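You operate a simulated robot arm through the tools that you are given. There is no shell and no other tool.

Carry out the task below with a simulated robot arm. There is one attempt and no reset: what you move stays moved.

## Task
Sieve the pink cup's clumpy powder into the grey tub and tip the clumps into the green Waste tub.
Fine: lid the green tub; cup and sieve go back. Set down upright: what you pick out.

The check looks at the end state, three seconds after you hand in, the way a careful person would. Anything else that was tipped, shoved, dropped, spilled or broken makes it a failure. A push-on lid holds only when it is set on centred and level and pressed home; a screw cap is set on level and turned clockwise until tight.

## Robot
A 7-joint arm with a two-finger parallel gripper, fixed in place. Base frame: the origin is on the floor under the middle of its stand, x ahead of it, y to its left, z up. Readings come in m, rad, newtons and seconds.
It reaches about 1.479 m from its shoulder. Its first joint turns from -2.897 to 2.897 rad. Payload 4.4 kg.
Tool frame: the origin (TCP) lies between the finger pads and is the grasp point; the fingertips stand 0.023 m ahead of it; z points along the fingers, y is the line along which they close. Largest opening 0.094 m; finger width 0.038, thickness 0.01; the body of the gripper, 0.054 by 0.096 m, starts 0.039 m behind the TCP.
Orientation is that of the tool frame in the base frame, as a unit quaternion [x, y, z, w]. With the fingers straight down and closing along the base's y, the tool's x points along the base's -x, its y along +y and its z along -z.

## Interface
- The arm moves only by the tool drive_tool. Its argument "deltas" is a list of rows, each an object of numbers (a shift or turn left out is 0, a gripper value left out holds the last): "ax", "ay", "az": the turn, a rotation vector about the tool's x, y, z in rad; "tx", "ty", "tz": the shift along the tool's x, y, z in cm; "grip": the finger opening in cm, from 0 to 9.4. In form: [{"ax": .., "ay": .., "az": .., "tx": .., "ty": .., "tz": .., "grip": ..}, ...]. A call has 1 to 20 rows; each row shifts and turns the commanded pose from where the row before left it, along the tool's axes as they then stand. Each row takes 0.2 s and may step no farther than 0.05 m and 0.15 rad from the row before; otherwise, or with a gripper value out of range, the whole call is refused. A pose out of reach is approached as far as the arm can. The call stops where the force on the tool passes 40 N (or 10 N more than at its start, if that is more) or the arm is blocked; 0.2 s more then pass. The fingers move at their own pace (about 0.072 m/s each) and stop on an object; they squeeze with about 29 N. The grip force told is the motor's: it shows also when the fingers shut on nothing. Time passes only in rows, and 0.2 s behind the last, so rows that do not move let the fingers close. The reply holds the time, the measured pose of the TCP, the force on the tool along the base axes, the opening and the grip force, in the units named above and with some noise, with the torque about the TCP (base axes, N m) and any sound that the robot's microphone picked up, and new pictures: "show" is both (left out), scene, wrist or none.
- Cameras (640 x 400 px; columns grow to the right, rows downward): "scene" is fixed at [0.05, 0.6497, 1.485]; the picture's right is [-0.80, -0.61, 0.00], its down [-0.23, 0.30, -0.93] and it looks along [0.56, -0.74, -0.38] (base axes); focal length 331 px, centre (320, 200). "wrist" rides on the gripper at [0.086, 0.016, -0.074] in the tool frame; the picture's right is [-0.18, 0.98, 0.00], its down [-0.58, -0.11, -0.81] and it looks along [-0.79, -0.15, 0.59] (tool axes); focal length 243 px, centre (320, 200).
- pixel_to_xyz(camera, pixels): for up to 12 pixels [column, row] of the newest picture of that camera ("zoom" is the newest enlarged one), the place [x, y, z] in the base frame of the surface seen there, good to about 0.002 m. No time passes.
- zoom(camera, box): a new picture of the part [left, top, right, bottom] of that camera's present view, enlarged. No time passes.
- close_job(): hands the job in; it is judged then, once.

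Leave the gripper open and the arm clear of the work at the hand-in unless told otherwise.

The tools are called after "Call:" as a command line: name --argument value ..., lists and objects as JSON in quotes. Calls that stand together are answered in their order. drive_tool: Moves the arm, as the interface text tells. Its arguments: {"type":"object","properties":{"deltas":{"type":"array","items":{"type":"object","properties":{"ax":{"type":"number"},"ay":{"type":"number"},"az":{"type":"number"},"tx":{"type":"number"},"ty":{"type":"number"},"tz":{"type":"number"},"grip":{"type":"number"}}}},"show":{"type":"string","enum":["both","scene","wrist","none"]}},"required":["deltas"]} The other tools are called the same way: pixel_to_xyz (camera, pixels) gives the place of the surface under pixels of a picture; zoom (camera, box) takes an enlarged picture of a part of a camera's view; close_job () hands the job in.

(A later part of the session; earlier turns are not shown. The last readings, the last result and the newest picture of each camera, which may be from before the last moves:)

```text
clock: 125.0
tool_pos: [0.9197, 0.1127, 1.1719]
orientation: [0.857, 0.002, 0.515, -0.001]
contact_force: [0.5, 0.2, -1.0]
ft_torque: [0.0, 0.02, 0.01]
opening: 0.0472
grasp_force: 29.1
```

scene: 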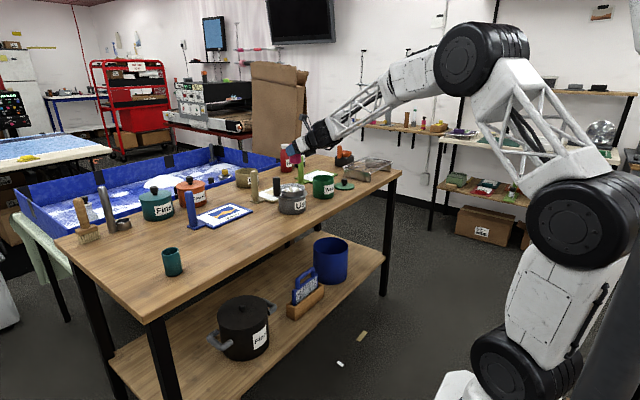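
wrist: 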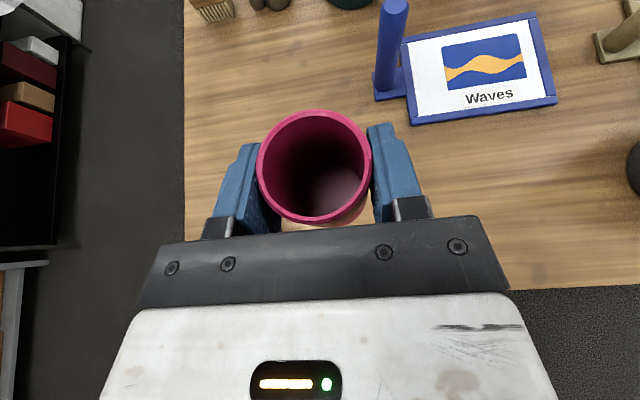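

Right above its home spot. I lower 20.7 cm to just above the bench (tool z≈0.965).

Call:
drive_tool --deltas '[{"tx": -2.285, "tz": 1.215}, {"tx": -2.285, "tz": 1.215}, {"tx": -2.285, "tz": 1.215}, {"tx": -2.285, "tz": 1.215}, {"tx": -2.285, "tz": 1.215}, {"tx": -2.285, "tz": 1.215}, {"tx": -2.285, "tz": 1.215}, {"tx": -2.285, "tz": 1.215}, {}, {}]' --show "scene"

Call:
zoom --camera "scene" --box '[160, 205, 256, 275]'

```text
clock: 127.2
tool_pos: [0.9199, 0.1132, 0.9641]
orientation: [0.858, 0.0, 0.514, 0.0]
contact_force: [-0.4, -0.1, -0.6]
ft_torque: [0.0, 0.01, -0.03]
opening: 0.0474
grasp_force: 28.7
```

scene: 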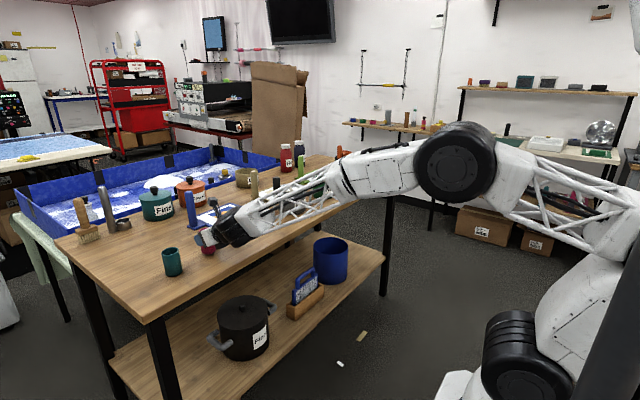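

```text
5.71 times, centred on (208, 240) of scene
```

zoom: 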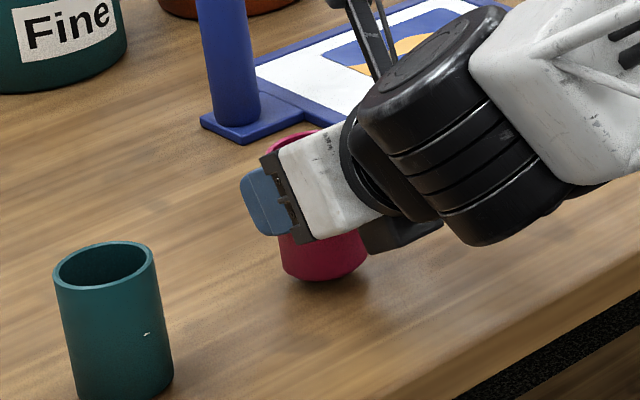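

Now the last 7 mm: I lower in 2 mm steps, watching the force.

Call:
drive_tool --deltas '[{"tx": -0.177, "tz": 0.094}, {"tx": -0.177, "tz": 0.094}, {"tx": -0.177, "tz": 0.094}, {}]' --show "none"

Call:
drive_tool --deltas '[{"tx": -0.0883, "tz": 0.047}, {}]' --show "none"

Call:
drive_tool --deltas '[{"tx": -0.0883, "tz": 0.047}, {}]' --show "none"

```text
clock: 128.2
tool_pos: [0.9195, 0.1117, 0.9578]
orientation: [0.857, 0.0, 0.514, 0.0]
contact_force: [0.7, -0.1, -0.8]
ft_torque: [0.0, 0.02, 0.0]
opening: 0.047
grasp_force: 29.2
```

```text
clock: 128.8
tool_pos: [0.9199, 0.1121, 0.9574]
orientation: [0.858, 0.001, 0.514, 0.0]
contact_force: [-0.2, -0.3, -0.3]
ft_torque: [-0.05, 0.0, 0.01]
opening: 0.0471
grasp_force: 29.2
```

```text
clock: 129.4
tool_pos: [0.92, 0.1123, 0.9563]
orientation: [0.857, 0.001, 0.516, 0.0]
contact_force: [-0.2, 0.9, 1.8]
ft_torque: [-0.01, 0.02, 0.02]
opening: 0.0469
grasp_force: 28.8
```

Touching the bench lightly (1.8 N). I open the fingers and hold.

Call:
drive_tool --deltas '[{"tx": -0.03, "tz": 0.016}, {"grip": 5.0}, {"grip": 5.6}, {"grip": 6.4}, {}]' --show "wrist"

```text
clock: 130.6
tool_pos: [0.9191, 0.113, 0.9563]
orientation: [0.857, 0.001, 0.515, 0.0]
contact_force: [0.1, 0.7, 0.4]
ft_torque: [0.02, 0.01, 0.01]
opening: 0.064
grasp_force: 0.0
```

wrist: 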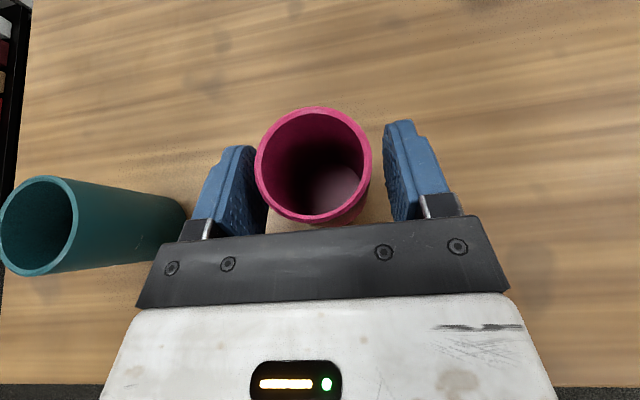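

The cup stands on the bench. I raise the open fingers straight up 15 cm and verify.

Call:
drive_tool --deltas '[{"tx": 0.88, "tz": -0.47}, {"tx": 1.77, "tz": -0.94}, {"tx": 2.65, "tz": -1.41}, {"tx": 2.65, "tz": -1.41}, {"tx": 2.65, "tz": -1.41}, {"tx": 2.65, "tz": -1.41}, {}]' --show "both"

Call:
zoom --camera "scene" --box '[150, 200, 310, 290]'

Call:
pixel_to_xyz --camera "wrist" --pixels '[[318, 180], [318, 200], [318, 160], [318, 220], [300, 195], [340, 195]]'

```text
clock: 132.2
tool_pos: [0.9224, 0.1114, 1.1064]
orientation: [0.858, 0.001, 0.514, 0.0]
contact_force: [0.3, 0.6, -0.3]
ft_torque: [0.0, 0.0, 0.02]
opening: 0.0638
grasp_force: 0.1
```

scene: 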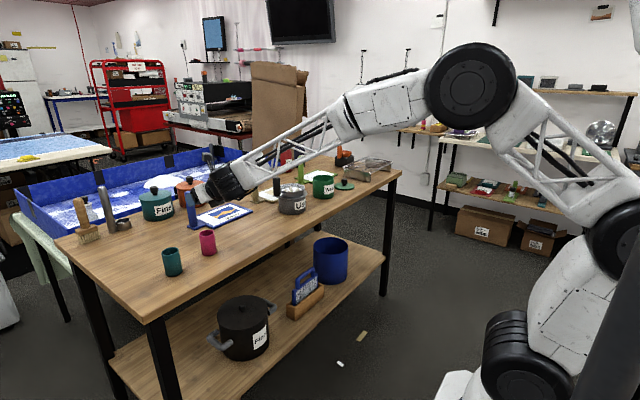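
wrist: 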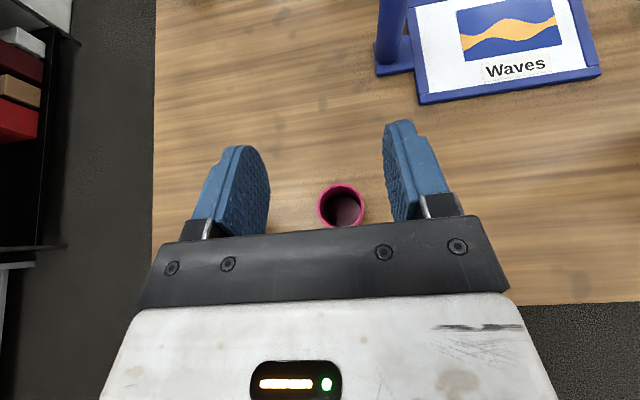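

```text
4.00 times, centred on (230, 245) of scene
```

zoom: 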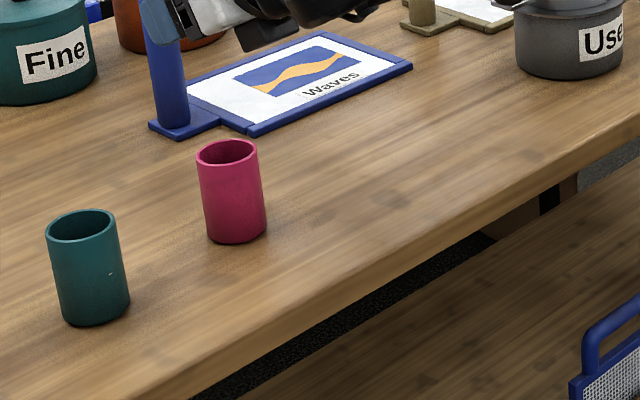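

```text
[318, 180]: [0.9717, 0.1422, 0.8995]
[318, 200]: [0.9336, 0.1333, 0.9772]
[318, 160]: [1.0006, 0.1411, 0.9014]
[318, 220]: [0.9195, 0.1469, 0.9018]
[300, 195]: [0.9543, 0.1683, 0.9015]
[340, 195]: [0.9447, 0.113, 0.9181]
```

The pink cup is back upright at its place. Next the sieve: I move to a pre-grasp in front of its handle (0.835,−0.2345,1.105), opening 4.6 cm.

Call:
drive_tool --deltas '[{"tx": -0.5, "ty": 4.34, "tz": -0.94, "grip": 4.6}, {"tx": -0.5, "ty": 4.34, "tz": -0.94}, {"tx": -0.5, "ty": 4.34, "tz": -0.94}, {"tx": -0.5, "ty": 4.34, "tz": -0.94}, {"tx": -0.5, "ty": 4.34, "tz": -0.94}, {"tx": -0.5, "ty": 4.34, "tz": -0.94}, {"tx": -0.5, "ty": 4.34, "tz": -0.94}, {"tx": -0.5, "ty": 4.34, "tz": -0.94}, {}, {}]' --show "both"

Call:
zoom --camera "wrist" --box '[240, 10, 500, 190]'

```text
clock: 134.4
tool_pos: [0.8387, -0.2345, 1.1051]
orientation: [0.857, 0.001, 0.515, 0.0]
contact_force: [0.0, -1.0, -0.1]
ft_torque: [-0.01, -0.01, 0.0]
opening: 0.0462
grasp_force: 0.1
```

scene: 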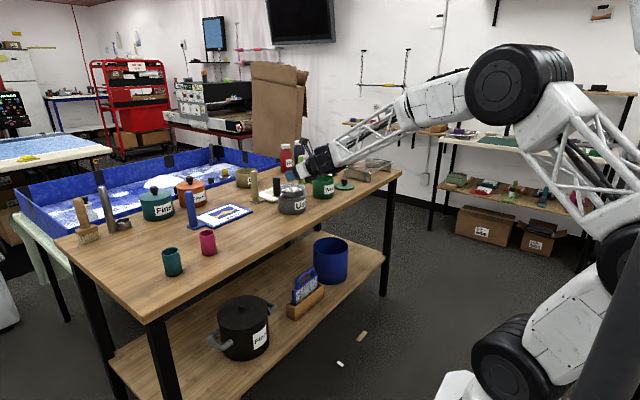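
wrist: 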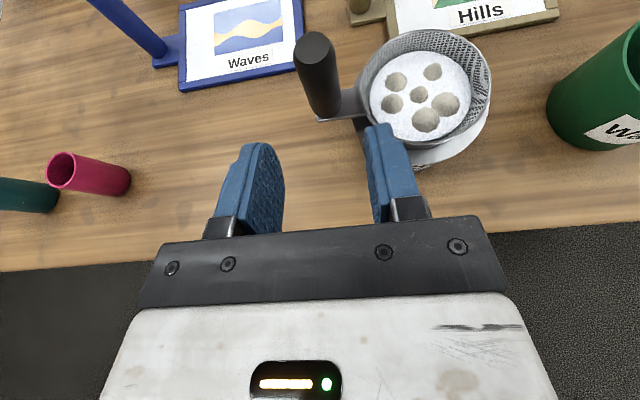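

```text
2.22 times, centred on (370, 100) of wrist
```

zoom: 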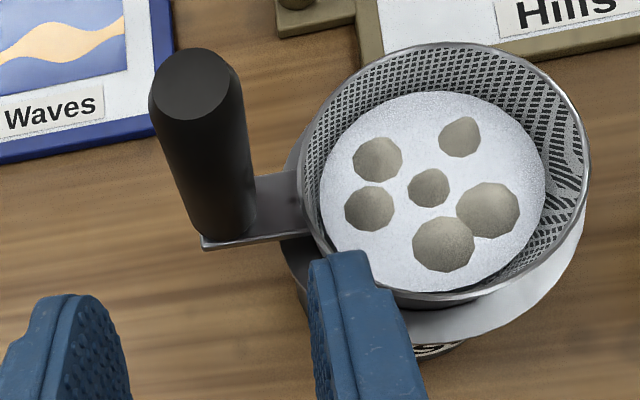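

White powder with six clumps lies in the sieve. I measure the handle's top for the grasp.

Call:
pixel_to_xyz --camera "wrist" --pixels '[[316, 34], [316, 48], [316, 60], [297, 48], [333, 46], [425, 100], [440, 60], [490, 75], [420, 31], [400, 140], [380, 90], [460, 90]]'

```text
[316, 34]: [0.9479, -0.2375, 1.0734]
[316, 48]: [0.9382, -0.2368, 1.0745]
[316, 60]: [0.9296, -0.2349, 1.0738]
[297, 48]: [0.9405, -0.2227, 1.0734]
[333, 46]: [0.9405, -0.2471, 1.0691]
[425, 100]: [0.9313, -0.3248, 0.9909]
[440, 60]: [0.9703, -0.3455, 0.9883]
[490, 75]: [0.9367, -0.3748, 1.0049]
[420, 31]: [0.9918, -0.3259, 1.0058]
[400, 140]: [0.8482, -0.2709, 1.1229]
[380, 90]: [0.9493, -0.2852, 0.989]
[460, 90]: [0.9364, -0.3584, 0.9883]
```

Handle centre ≈(0.939,−0.2355), top 1.0735. I advance to (0.939,−0.2353,1.043).

Call:
drive_tool --deltas '[{"tx": -0.19, "ty": 0.02, "tz": 2.94}, {"tx": -0.19, "ty": 0.02, "tz": 2.94}, {"tx": -0.19, "ty": 0.02, "tz": 2.94}, {"tx": -0.19, "ty": 0.02, "tz": 2.94}, {}, {}]' --show "wrist"

Call:
pixel_to_xyz --camera "wrist" --pixels '[[285, 175], [316, 148], [316, 175], [350, 175], [316, 200]]'

```text
clock: 135.8
tool_pos: [0.9376, -0.2349, 1.0431]
orientation: [0.857, 0.001, 0.515, -0.001]
contact_force: [0.6, -0.2, 0.6]
ft_torque: [-0.03, 0.01, -0.03]
opening: 0.0461
grasp_force: 0.0
```

wrist: 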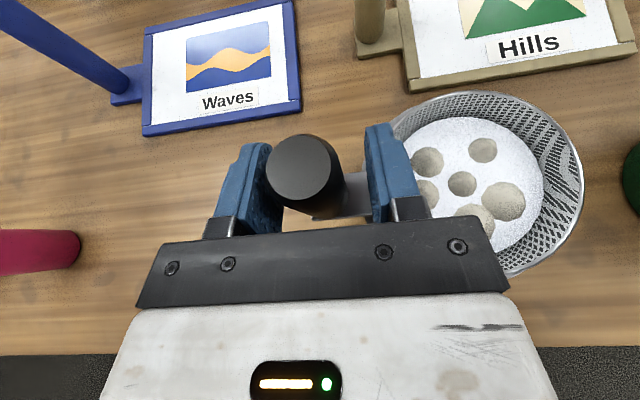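

```text
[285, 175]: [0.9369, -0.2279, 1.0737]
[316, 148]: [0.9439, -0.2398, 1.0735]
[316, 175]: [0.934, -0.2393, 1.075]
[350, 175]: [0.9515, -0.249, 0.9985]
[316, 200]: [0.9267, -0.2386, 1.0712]
```

I check the handle's centring between the pads (top ellipse around (301,167)).

Call:
pixel_to_xyz --camera "wrist" --pixels '[[270, 165], [331, 165], [301, 138], [301, 165], [301, 196], [280, 150], [322, 150]]'

Call:
zoom --camera "wrist" --box '[200, 110, 460, 240]'

```text
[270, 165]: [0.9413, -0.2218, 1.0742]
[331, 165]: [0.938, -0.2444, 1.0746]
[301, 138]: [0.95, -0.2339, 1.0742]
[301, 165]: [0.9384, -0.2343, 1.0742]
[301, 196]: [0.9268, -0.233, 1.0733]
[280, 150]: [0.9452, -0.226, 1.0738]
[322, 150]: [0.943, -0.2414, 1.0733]
```

```text
2.46 times, centred on (330, 175) of wrist
```

zoom: 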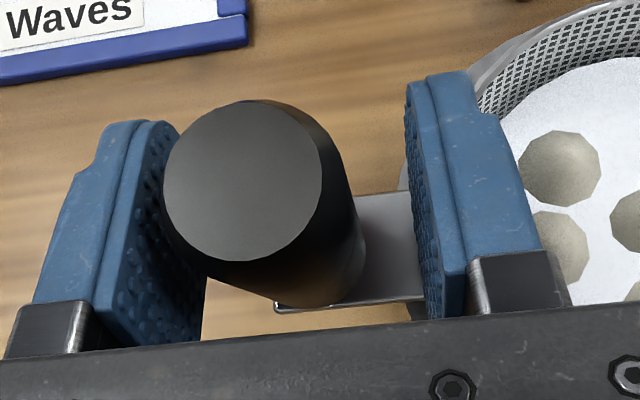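

The handle is ~1.6 mm toward +y; I trim and close gently on it.

Call:
drive_tool --deltas '[{"ty": -0.15}, {"grip": 3.6}, {"grip": 3.1}, {"grip": 2.6}, {"grip": 2.0}, {}, {}]' --show "wrist"

```text
clock: 137.4
tool_pos: [0.936, -0.2349, 1.0437]
orientation: [0.858, 0.0, 0.514, 0.0]
contact_force: [1.3, 0.9, -0.2]
ft_torque: [0.33, 0.0, 0.03]
opening: 0.0292
grasp_force: 29.5
```

wrist: 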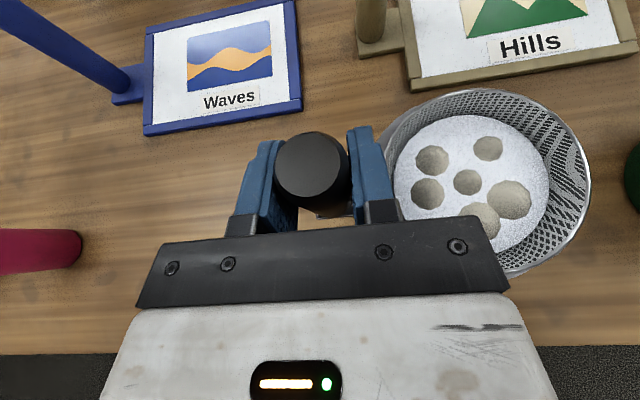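

Gripped. I lift the sieve 2 cm (foot just clear of the tub) and check that it hangs level and centred.

Call:
drive_tool --deltas '[{"tx": 0.22, "tz": -0.117}, {"tx": 0.44, "tz": -0.235}, {"tx": 0.66, "tz": -0.352}, {"tx": 0.44, "tz": -0.235}, {}, {}]' --show "both"

Call:
pixel_to_xyz --camera "wrist" --pixels '[[588, 175], [480, 91], [500, 92], [518, 271], [525, 268], [560, 240], [550, 114], [312, 165], [470, 180], [440, 150], [530, 180], [312, 140]]'

Call:
zoom --camera "scene" --box '[262, 165, 334, 215]'

```text
clock: 138.8
tool_pos: [0.9354, -0.2337, 1.063]
orientation: [0.858, 0.002, 0.514, -0.001]
contact_force: [0.3, 0.2, -3.0]
ft_torque: [0.18, 0.01, 0.03]
opening: 0.0292
grasp_force: 29.1
```

scene: 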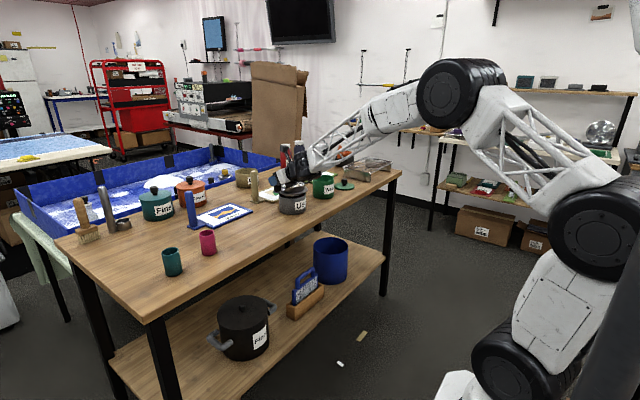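
wrist: 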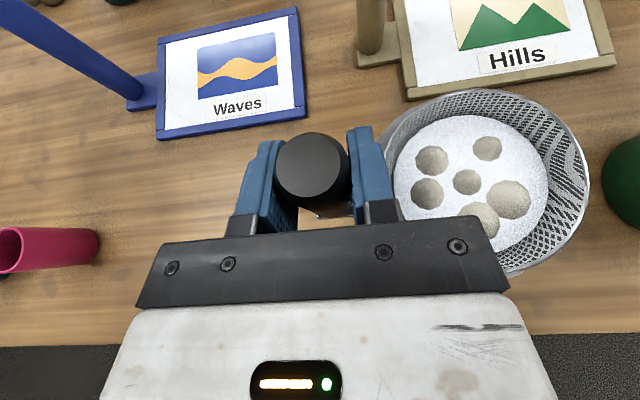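

```text
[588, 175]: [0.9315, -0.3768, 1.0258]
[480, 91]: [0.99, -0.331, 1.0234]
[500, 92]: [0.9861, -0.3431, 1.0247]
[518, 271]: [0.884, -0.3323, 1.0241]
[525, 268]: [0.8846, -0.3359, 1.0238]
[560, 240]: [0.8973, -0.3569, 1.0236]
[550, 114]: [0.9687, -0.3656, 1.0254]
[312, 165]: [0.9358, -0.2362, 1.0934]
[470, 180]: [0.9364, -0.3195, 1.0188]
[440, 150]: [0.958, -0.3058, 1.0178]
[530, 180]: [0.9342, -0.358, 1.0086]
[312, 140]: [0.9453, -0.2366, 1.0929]
```

```text
8.00 times, centred on (298, 190) of scene
```

zoom: 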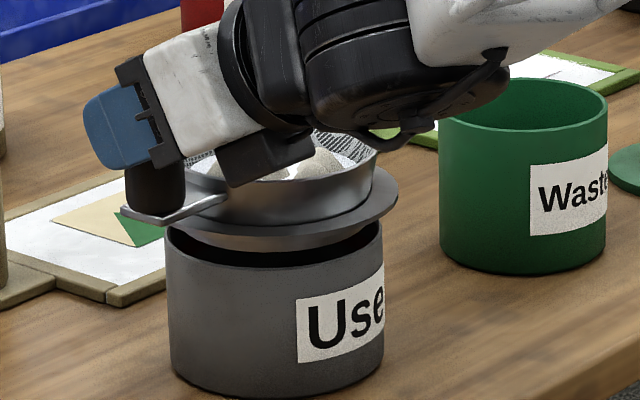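

Level and centred within ~2 mm, the foot 6 mm above the tub. I correct +2 mm in x and shake gently ±5 mm sideways over the tub.

Call:
drive_tool --deltas '[{"tx": 0.09, "tz": 0.18}, {"ty": 0.5}, {"ty": -1.0}, {"ty": 1.0}, {"ty": -1.0}, {"ty": 1.0}, {"ty": -1.0}, {"ty": 1.0}, {"ty": -1.0}, {"ty": 1.0}, {"ty": -1.0}, {"ty": 0.5}, {}]' --show "both"

Call:
zoom --camera "wrist" --box '[360, 70, 620, 290]'

Call:
zoom --camera "scene" --box '[262, 165, 334, 215]'

```text
clock: 141.6
tool_pos: [0.937, -0.2352, 1.0622]
orientation: [0.857, 0.0, 0.515, 0.001]
contact_force: [0.5, 0.2, -2.6]
ft_torque: [0.14, -0.01, 0.02]
opening: 0.0292
grasp_force: 29.3
```

scene: 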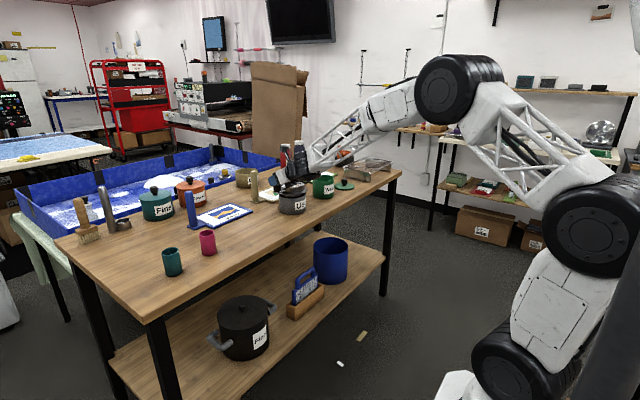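
wrist: 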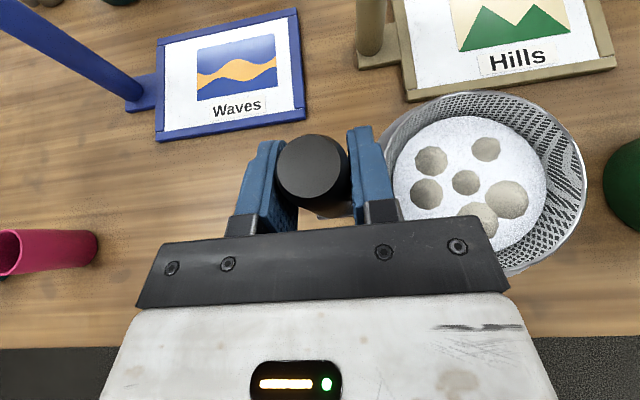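

```text
1.82 times, centred on (490, 180) of wrist
```

zoom: 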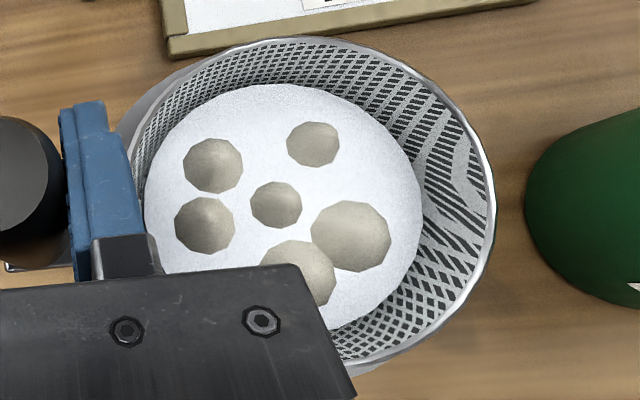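

```text
8.00 times, centred on (298, 190) of scene
```

zoom: 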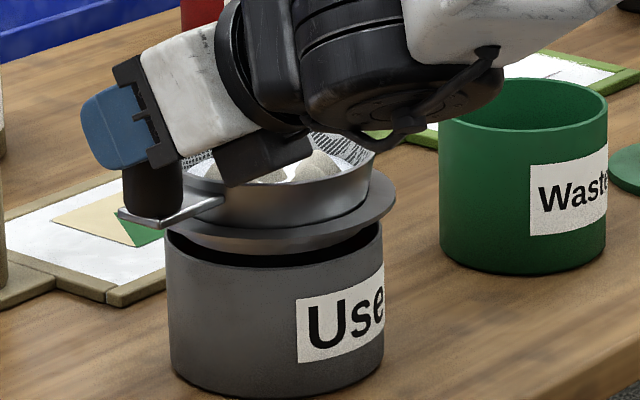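

I compare the powder level against the rim to see whether the shake passes powder.

Call:
pixel_to_xyz --camera "wrist" --pixels '[[460, 135], [460, 210], [410, 170], [535, 170], [500, 175], [450, 120], [588, 175], [480, 92], [520, 268]]'

```text
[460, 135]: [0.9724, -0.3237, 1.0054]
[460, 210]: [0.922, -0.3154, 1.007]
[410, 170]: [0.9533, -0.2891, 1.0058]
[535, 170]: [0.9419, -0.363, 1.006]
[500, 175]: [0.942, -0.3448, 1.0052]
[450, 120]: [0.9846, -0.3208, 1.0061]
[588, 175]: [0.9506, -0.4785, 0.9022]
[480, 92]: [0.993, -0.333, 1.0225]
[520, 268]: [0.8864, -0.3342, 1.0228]
```

Level dropped barely (≈17 mm below rim). I shake more vigorously: ±8 mm, 1.6 cm per row.

Call:
drive_tool --deltas '[{"ty": 0.8}, {"ty": -1.6}, {"ty": 1.6}, {"ty": -1.6}, {"ty": 1.6}, {"ty": -1.6}, {"ty": 1.6}, {"ty": -1.6}, {"ty": 1.6}, {"ty": -1.6}, {"ty": 1.6}, {"ty": -1.6}, {"ty": 1.6}, {"ty": -1.6}, {"ty": 1.6}, {"ty": -1.6}, {"ty": 0.8}, {}]' --show "both"

Call:
zoom --camera "wrist" --box '[360, 70, 620, 290]'

Call:
pixel_to_xyz --camera "wrist" --pixels '[[460, 135], [460, 210], [410, 170], [535, 170], [500, 175], [450, 120], [584, 175], [480, 92], [520, 268]]'

```text
clock: 145.4
tool_pos: [0.9372, -0.2333, 1.0627]
orientation: [0.858, 0.001, 0.514, 0.0]
contact_force: [0.4, -0.7, -1.8]
ft_torque: [0.13, 0.02, -0.02]
opening: 0.029
grasp_force: 28.8
```

scene: 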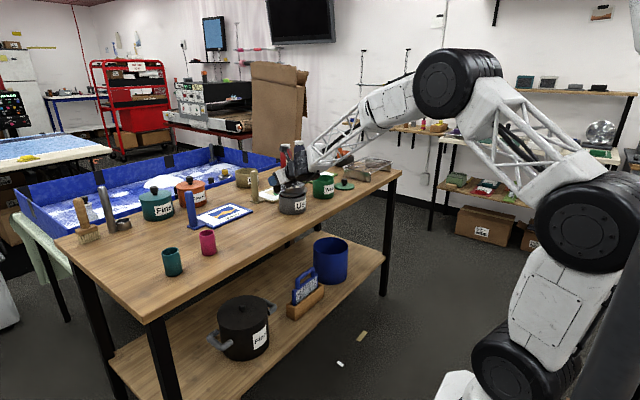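
wrist: 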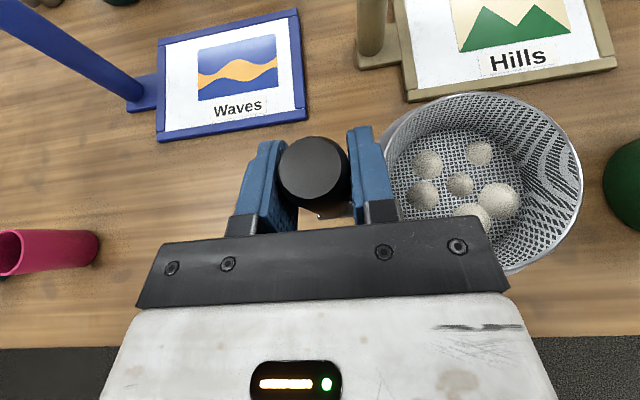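

```text
1.82 times, centred on (490, 180) of wrist
```

zoom: 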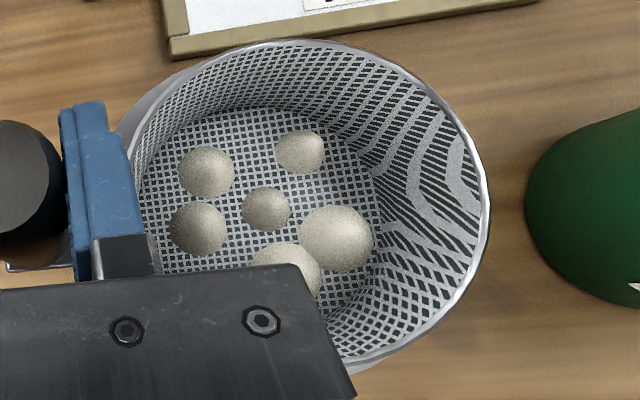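

```text
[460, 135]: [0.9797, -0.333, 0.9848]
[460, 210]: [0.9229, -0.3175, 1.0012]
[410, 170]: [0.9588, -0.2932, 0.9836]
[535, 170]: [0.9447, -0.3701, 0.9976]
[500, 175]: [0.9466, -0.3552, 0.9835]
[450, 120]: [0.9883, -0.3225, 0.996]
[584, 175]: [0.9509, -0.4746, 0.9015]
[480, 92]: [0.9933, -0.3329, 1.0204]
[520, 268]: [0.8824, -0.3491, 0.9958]
```

All fine powder passed; only the clumps remain on the mesh. I give a second short shake to clear any remainder and check for spills around the tub.

Call:
drive_tool --deltas '[{"ty": 0.8}, {"ty": -1.6}, {"ty": 1.6}, {"ty": -1.6}, {"ty": 1.6}, {"ty": -1.6}, {"ty": 1.6}, {"ty": -1.6}, {"ty": 1.6}, {"ty": -1.6}, {"ty": 0.8}, {}, {}]' --show "both"

Call:
zoom --camera "wrist" --box '[360, 70, 620, 290]'

Call:
zoom --camera "scene" --box '[262, 165, 334, 215]'

```text
clock: 148.2
tool_pos: [0.9388, -0.2325, 1.063]
orientation: [0.858, 0.001, 0.514, 0.0]
contact_force: [-0.4, 0.3, -2.2]
ft_torque: [0.18, 0.03, -0.02]
opening: 0.0292
grasp_force: 29.0
```

scene: 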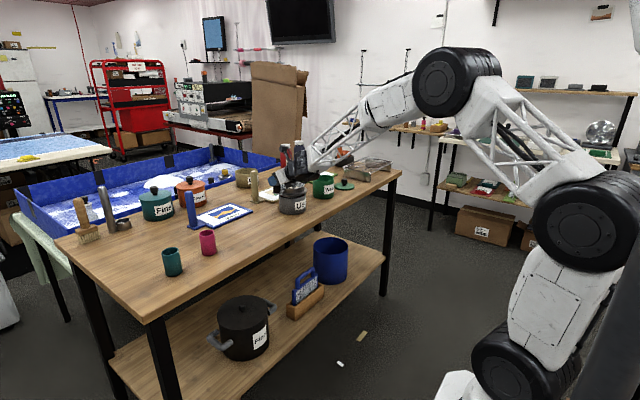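
wrist: 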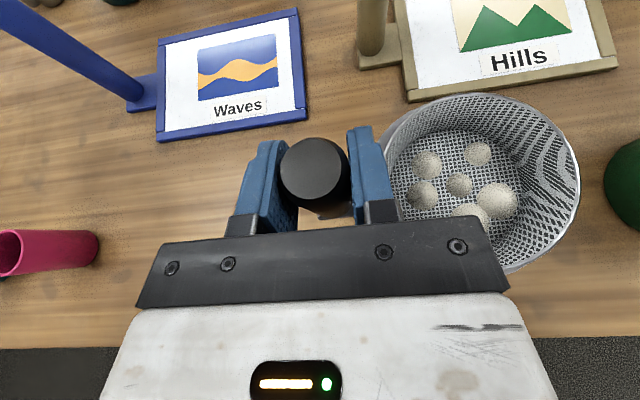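

```text
1.82 times, centred on (490, 180) of wrist
```

zoom: 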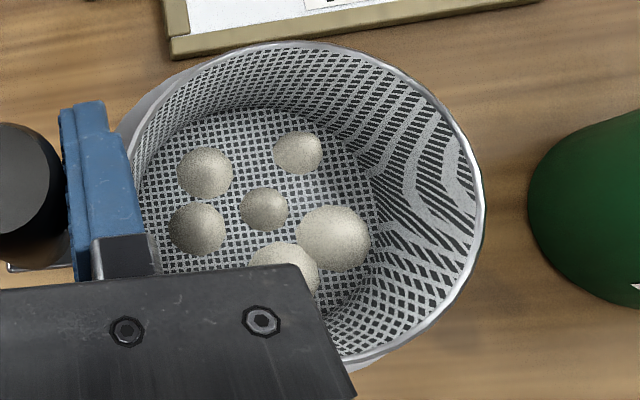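

```text
8.00 times, centred on (298, 190) of scene
```

zoom: 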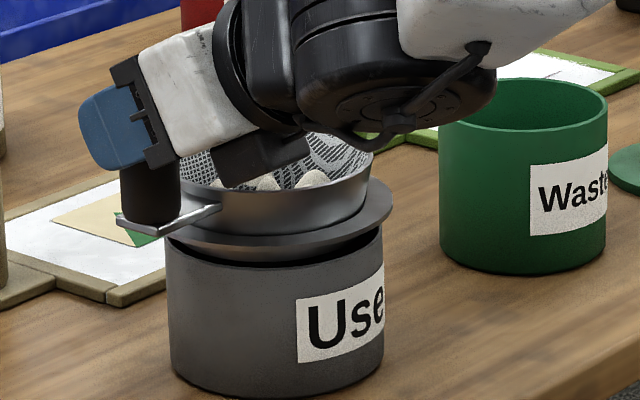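

No spill visible. The sieve seems to have sagged slightly in the grip; I check its rim level before carrying.

Call:
pixel_to_xyz --camera "wrist" --pixels '[[579, 175], [578, 185], [480, 94], [500, 96], [515, 270], [555, 235], [550, 120], [316, 168], [316, 142], [285, 170], [345, 170], [400, 125]]'

```text
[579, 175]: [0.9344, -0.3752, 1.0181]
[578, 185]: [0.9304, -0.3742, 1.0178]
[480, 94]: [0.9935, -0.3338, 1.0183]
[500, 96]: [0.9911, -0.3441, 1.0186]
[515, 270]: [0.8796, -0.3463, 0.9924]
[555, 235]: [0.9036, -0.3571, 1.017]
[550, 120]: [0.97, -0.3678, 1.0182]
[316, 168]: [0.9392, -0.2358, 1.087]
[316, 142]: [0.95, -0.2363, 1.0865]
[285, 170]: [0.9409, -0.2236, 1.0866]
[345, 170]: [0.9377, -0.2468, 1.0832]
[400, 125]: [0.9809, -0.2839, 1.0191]
```

The sieve slid 6 mm down in the grip during shaking but is level. No more hard shaking. I lift it to z≈1.19 and carry it smoothly toward the green Waste tub.

Call:
drive_tool --deltas '[{"tx": 0.9, "tz": -0.48}, {"tx": 1.8, "tz": -0.96}, {"tx": 2.6, "tz": -1.38}, {"tx": 2.6, "tz": -1.38}, {"tx": 2.1, "tz": -1.12}, {"tx": 1.2, "tz": -0.64}, {"ty": 1.5}, {"ty": 3.0}, {"ty": 3.8, "tx": -0.21, "tz": -0.4}, {"ty": 3.8, "tx": -0.21, "tz": -0.4}, {"ty": 3.8, "tx": -0.21, "tz": -0.4}, {"ty": 3.8}, {"ty": 2.9}, {"ty": 1.5}, {"ty": 0.5}, {}, {}]' --show "both"

Call:
zoom --camera "scene" --box '[250, 130, 370, 220]'

```text
clock: 151.8
tool_pos: [0.9247, -0.4809, 1.1893]
orientation: [0.858, 0.0, 0.514, 0.0]
contact_force: [0.1, 0.2, -2.6]
ft_torque: [0.15, -0.02, 0.01]
opening: 0.0291
grasp_force: 28.3
```

scene: 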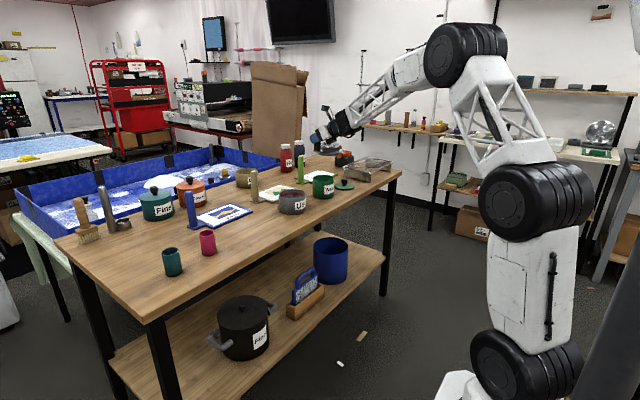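
wrist: 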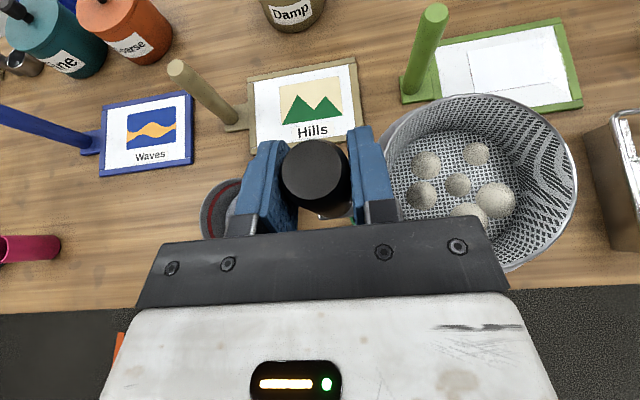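

```text
4.44 times, centred on (310, 175) of scene
```

zoom: 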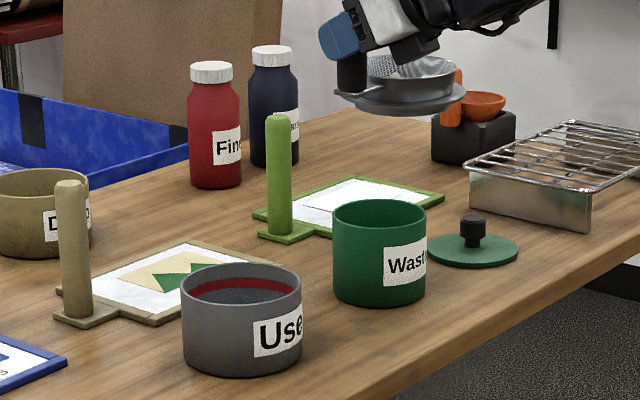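

The table round the grey tub is clean. I measure the Waste tub's rim again in this zoom for aiming.

Call:
pixel_to_xyz --camera "zoom" --pixels '[[335, 215], [425, 212], [380, 199], [372, 231], [345, 203], [415, 202], [400, 229], [350, 225], [240, 285], [240, 296]]'

Call:
zoom --camera "wrist" --box '[190, 160, 300, 245]'

```text
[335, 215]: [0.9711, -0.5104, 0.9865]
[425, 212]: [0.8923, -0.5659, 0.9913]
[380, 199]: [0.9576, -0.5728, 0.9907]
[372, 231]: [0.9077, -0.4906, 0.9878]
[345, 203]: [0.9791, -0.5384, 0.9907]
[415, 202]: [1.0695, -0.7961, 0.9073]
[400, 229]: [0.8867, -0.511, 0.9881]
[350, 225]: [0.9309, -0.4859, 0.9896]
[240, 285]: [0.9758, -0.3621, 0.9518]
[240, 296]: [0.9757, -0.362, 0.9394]
```

```text
4.71 times, centred on (245, 202) of wrist
```

zoom: 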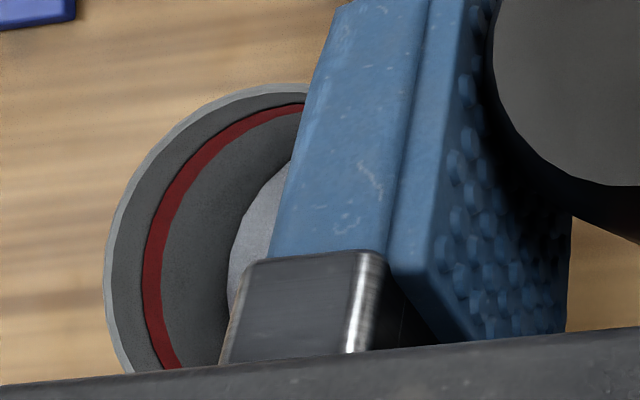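

Waste tub centre ≈(0.929,−0.533), rim 0.99. I shift to x 0.929, y −0.455 and roll the sieve 0.8 rad so its far lip comes over the tub, then look.

Call:
drive_tool --deltas '[{"ty": -1.3, "tx": 0.1, "tz": 0.19}, {"ty": -1.3, "tx": 0.1, "tz": 0.19}, {"ax": 0.047, "az": 0.0883}, {"ax": 0.047, "az": 0.0883}, {"ax": 0.047, "az": 0.0883}, {"ax": 0.047, "az": 0.0883}, {"ax": 0.047, "az": 0.0883}, {"ax": 0.047, "az": 0.0883}, {"ax": 0.047, "az": 0.0883}, {"ax": 0.047, "az": 0.0883}, {}]' --show "both"

Call:
zoom --camera "scene" --box '[270, 125, 370, 215]'

```text
clock: 154.2
tool_pos: [0.9296, -0.454, 1.191]
orientation: [0.79, -0.2, 0.473, -0.334]
contact_force: [-0.5, 0.6, -2.3]
ft_torque: [0.04, 0.0, 0.0]
opening: 0.029
grasp_force: 28.5
```

scene: 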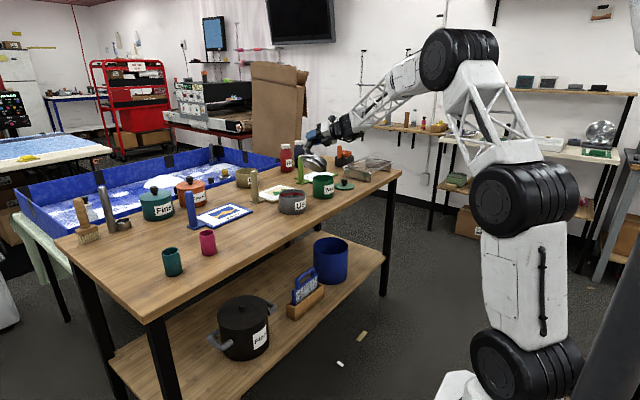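
wrist: 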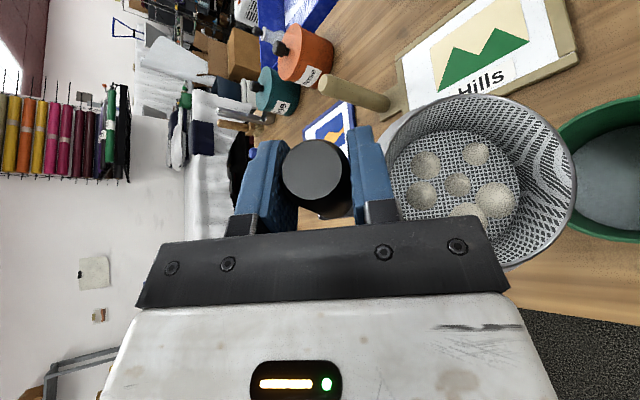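

```text
4.44 times, centred on (320, 170) of scene
```

zoom: 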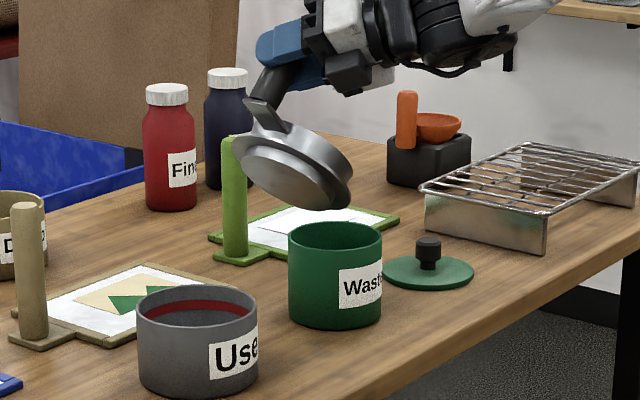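

The lip is above the Waste tub at 46° tilt; the clumps still hold. I roll on to 69°, following with y so the lip stays over the tub's middle.

Call:
drive_tool --deltas '[{"ax": 0.047, "az": 0.0883, "tx": 1.392, "ty": 1.386, "tz": -0.74}, {"ax": 0.047, "az": 0.0883, "tx": 1.22, "ty": 0.989, "tz": -0.649}, {"ax": 0.047, "az": 0.0883, "tx": 1.301, "ty": 0.847, "tz": -0.692}, {"ax": 0.047, "az": 0.0883, "tx": 1.177, "ty": 0.596, "tz": -0.626}, {}, {}]' --show "both"

Call:
zoom --camera "scene" --box '[270, 125, 370, 215]'

Call:
zoom --camera "wrist" --box '[340, 60, 640, 290]'

```text
clock: 155.6
tool_pos: [0.9288, -0.5236, 1.1938]
orientation: [0.708, -0.29, 0.425, -0.484]
contact_force: [0.1, 0.1, -2.0]
ft_torque: [-0.11, -0.01, 0.0]
opening: 0.0293
grasp_force: 28.7
```

scene: 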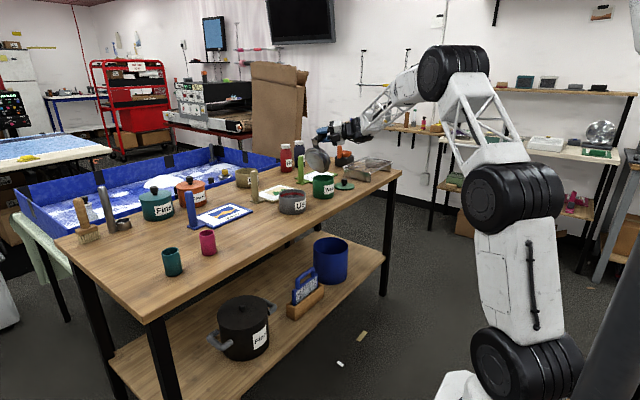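
wrist: 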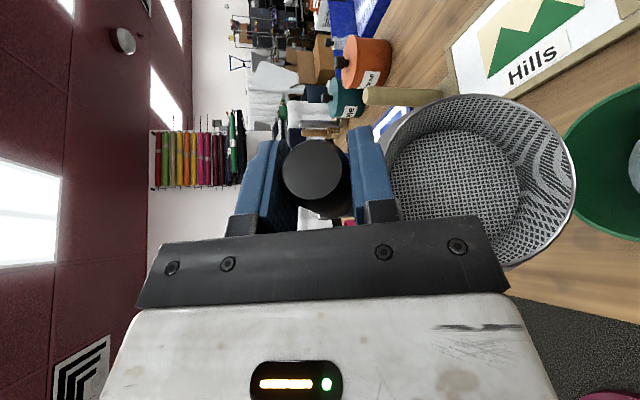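

```text
4.44 times, centred on (320, 170) of scene
```

zoom: 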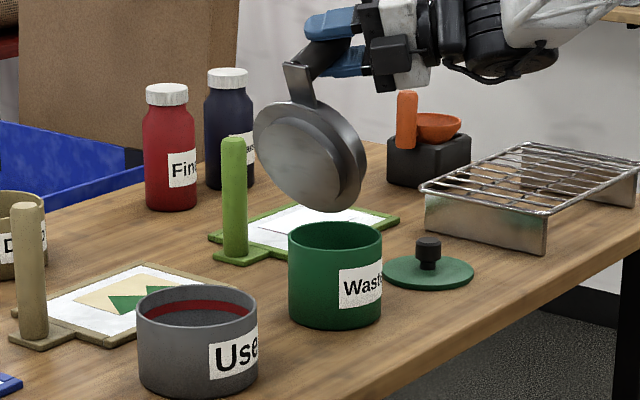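

```text
1.74 times, centred on (490, 175) of wrist
```

zoom: 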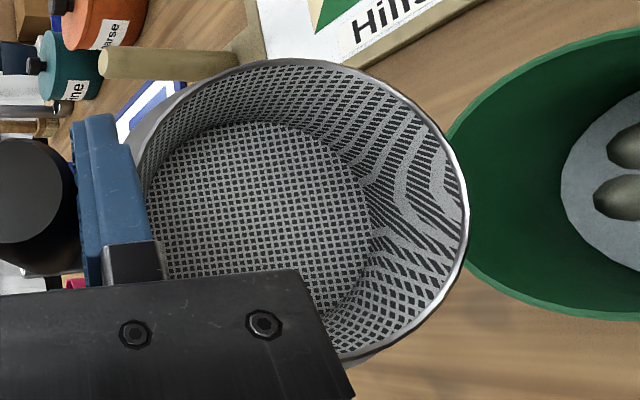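

The clumps have dropped into the Waste tub and the sieve is empty. I roll the sieve back level.

Call:
drive_tool --deltas '[{"ax": -0.0626, "az": -0.1177}, {"ax": -0.0626, "az": -0.1177}, {"ax": -0.0626, "az": -0.1177}, {"ax": -0.0626, "az": -0.1177}, {"ax": -0.0626, "az": -0.1177}, {"ax": -0.0626, "az": -0.1177}, {"ax": -0.0626, "az": -0.1177}, {"ax": -0.0626, "az": -0.1177}, {"ax": -0.0626, "az": -0.1177}, {}, {}]' --show "both"

Call:
zoom --camera "scene" --box '[250, 140, 400, 240]'

```text
clock: 158.0
tool_pos: [0.9281, -0.5237, 1.1936]
orientation: [0.858, 0.0, 0.514, 0.0]
contact_force: [0.7, -0.3, -1.6]
ft_torque: [0.16, 0.03, 0.01]
opening: 0.0292
grasp_force: 29.0
```

scene: 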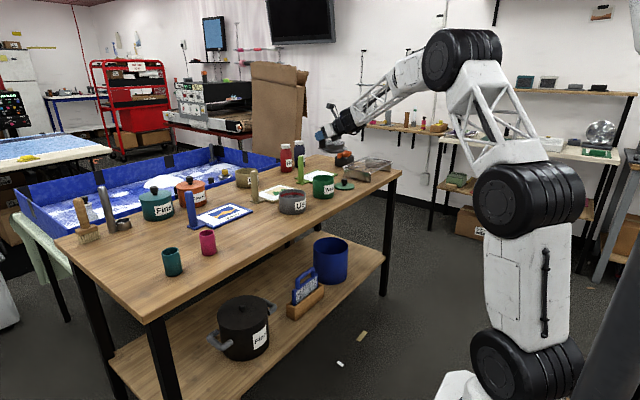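
wrist: 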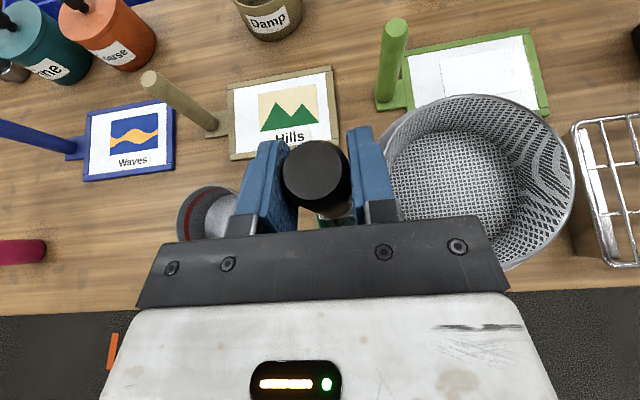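

```text
4.00 times, centred on (325, 190) of scene
```

zoom: 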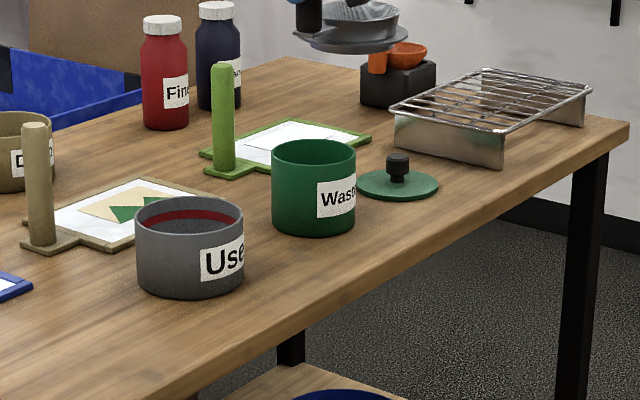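

Bench is clean around both tubs. I carry the sieve back to above its original place (tool to (0.9305,−0.0025)).

Call:
drive_tool --deltas '[{"ty": -2.0, "tx": 0.12, "tz": 0.22}, {"ty": -3.5}, {"ty": -4.5}, {"ty": -4.5}, {"ty": -4.5}, {"ty": -4.5}, {"ty": -4.5}, {"ty": -4.5}, {"ty": -4.5}, {"ty": -4.5}, {"ty": -4.5}, {"ty": -3.5}, {"ty": -2.0}, {"ty": -0.6}, {}, {}]' --show "both"

Call:
pixel_to_xyz --camera "wrist" --pixels '[[575, 175], [574, 185], [480, 96], [500, 97], [520, 264], [550, 235], [550, 122], [316, 168], [316, 144], [286, 170], [346, 170], [400, 128]]'

```text
clock: 161.4
tool_pos: [0.9305, -0.0015, 1.1942]
orientation: [0.857, 0.0, 0.515, 0.0]
contact_force: [-0.8, -0.2, -2.0]
ft_torque: [0.13, 0.05, 0.02]
opening: 0.0294
grasp_force: 29.0
```

scene: 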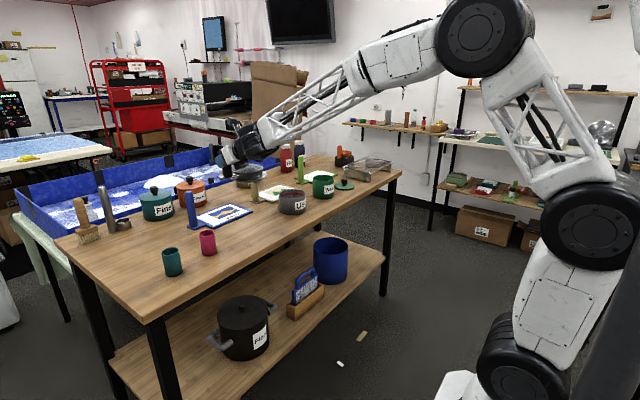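
wrist: 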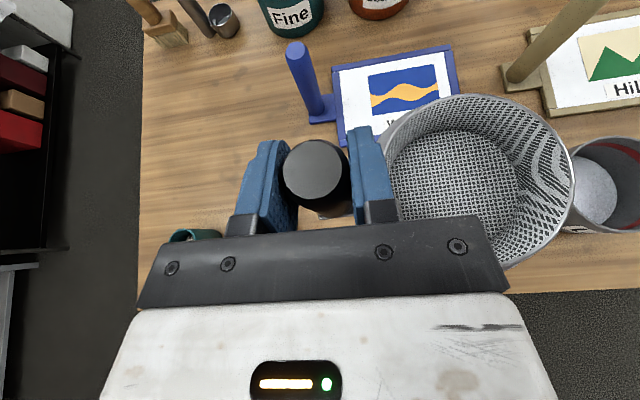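

```text
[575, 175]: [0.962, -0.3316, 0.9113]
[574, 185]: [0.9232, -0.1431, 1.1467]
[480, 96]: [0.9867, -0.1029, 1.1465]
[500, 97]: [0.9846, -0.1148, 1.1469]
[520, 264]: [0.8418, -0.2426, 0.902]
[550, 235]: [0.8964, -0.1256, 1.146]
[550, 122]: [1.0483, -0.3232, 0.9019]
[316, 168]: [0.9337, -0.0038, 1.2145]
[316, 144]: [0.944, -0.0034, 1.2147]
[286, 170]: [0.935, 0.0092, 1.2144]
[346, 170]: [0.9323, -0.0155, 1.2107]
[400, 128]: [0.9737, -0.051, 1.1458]
```

The sieve is level, 3 mm too far in x compared with its original spot, so I correct −3 mm and lower 19.6 cm to just above the bench.

Call:
drive_tool --deltas '[{"tx": -0.14, "tz": -0.265}, {"tx": -2.163, "tz": 1.15}, {"tx": -2.163, "tz": 1.15}, {"tx": -2.163, "tz": 1.15}, {"tx": -2.163, "tz": 1.15}, {"tx": -2.163, "tz": 1.15}, {"tx": -2.163, "tz": 1.15}, {"tx": -2.163, "tz": 1.15}, {"tx": -2.163, "tz": 1.15}, {}, {}]' --show "both"

Call:
pixel_to_xyz --camera "wrist" --pixels '[[573, 175], [572, 190], [480, 97], [500, 99], [515, 264], [545, 235], [545, 122], [316, 168], [316, 146], [287, 170], [346, 170], [316, 202]]'

Call:
zoom --camera "scene" --box '[200, 185, 296, 250]'

```text
clock: 163.8
tool_pos: [0.9275, -0.0019, 0.9971]
orientation: [0.858, 0.001, 0.514, -0.001]
contact_force: [0.0, 0.2, -2.1]
ft_torque: [0.14, 0.02, 0.02]
opening: 0.0293
grasp_force: 29.1
```

scene: 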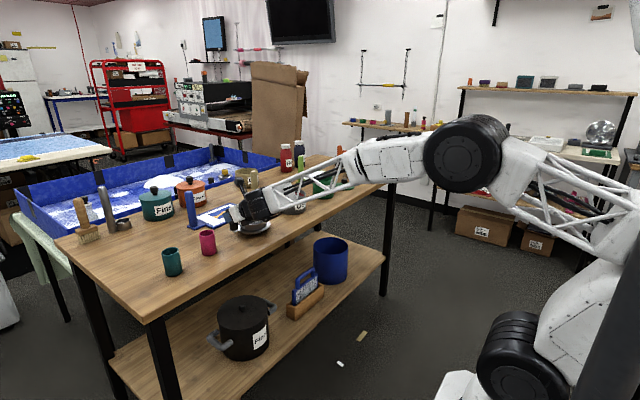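
wrist: 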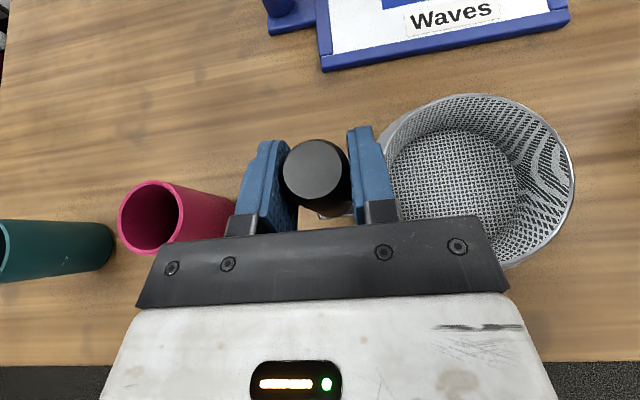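

```text
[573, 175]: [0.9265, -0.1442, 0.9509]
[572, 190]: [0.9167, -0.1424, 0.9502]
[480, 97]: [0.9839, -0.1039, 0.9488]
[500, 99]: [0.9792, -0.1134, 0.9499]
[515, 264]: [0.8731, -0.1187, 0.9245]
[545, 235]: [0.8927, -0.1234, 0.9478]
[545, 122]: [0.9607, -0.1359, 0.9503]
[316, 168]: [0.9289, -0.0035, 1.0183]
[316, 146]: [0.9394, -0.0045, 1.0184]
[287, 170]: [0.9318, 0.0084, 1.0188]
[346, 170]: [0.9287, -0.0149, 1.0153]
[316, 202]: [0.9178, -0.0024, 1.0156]
```

```text
6.15 times, centred on (248, 218) of scene
```

zoom: 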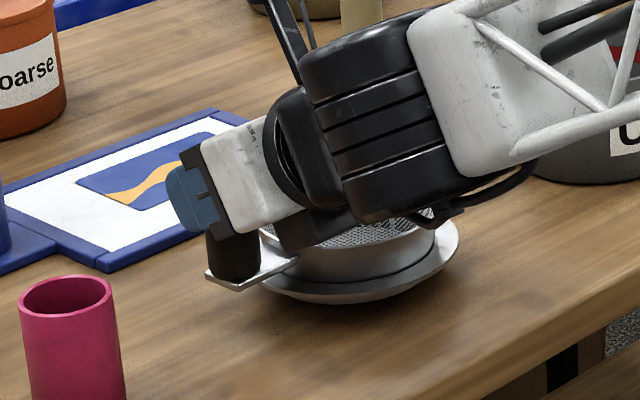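

Position matches the original within ~1 mm; 7 mm of height remain. I lower 6 mm and then 1 mm steps until contact.

Call:
drive_tool --deltas '[{"tx": -0.177, "tz": 0.094}, {"tx": -0.177, "tz": 0.094}, {"tx": -0.177, "tz": 0.094}, {}]' --show "none"

Call:
drive_tool --deltas '[{"tx": -0.0883, "tz": 0.047}, {}]' --show "none"

```text
clock: 164.8
tool_pos: [0.9274, -0.0016, 0.9901]
orientation: [0.858, -0.001, 0.514, 0.001]
contact_force: [0.1, -0.1, -2.0]
ft_torque: [0.17, -0.01, 0.02]
opening: 0.0294
grasp_force: 28.6
```

```text
clock: 165.4
tool_pos: [0.9266, -0.0029, 0.9914]
orientation: [0.858, 0.001, 0.514, -0.001]
contact_force: [-1.0, 0.0, -2.5]
ft_torque: [0.13, 0.04, -0.03]
opening: 0.0293
grasp_force: 29.0
```

Still hanging free; another millimetre or two, one at a time.

Call:
drive_tool --deltas '[{"tx": -0.0883, "tz": 0.047}, {}]' --show "none"

Call:
drive_tool --deltas '[{"tx": -0.0442, "tz": 0.0235}, {}]' --show "none"

```text
clock: 166.0
tool_pos: [0.9268, -0.0018, 0.9889]
orientation: [0.858, 0.0, 0.514, 0.0]
contact_force: [-0.2, -0.3, -2.5]
ft_torque: [0.14, 0.03, 0.01]
opening: 0.0295
grasp_force: 29.7
```

```text
clock: 166.6
tool_pos: [0.9275, -0.004, 0.9917]
orientation: [0.858, 0.0, 0.514, 0.0]
contact_force: [0.7, 0.0, 1.5]
ft_torque: [-0.13, 0.15, 0.0]
opening: 0.0294
grasp_force: 28.5
```

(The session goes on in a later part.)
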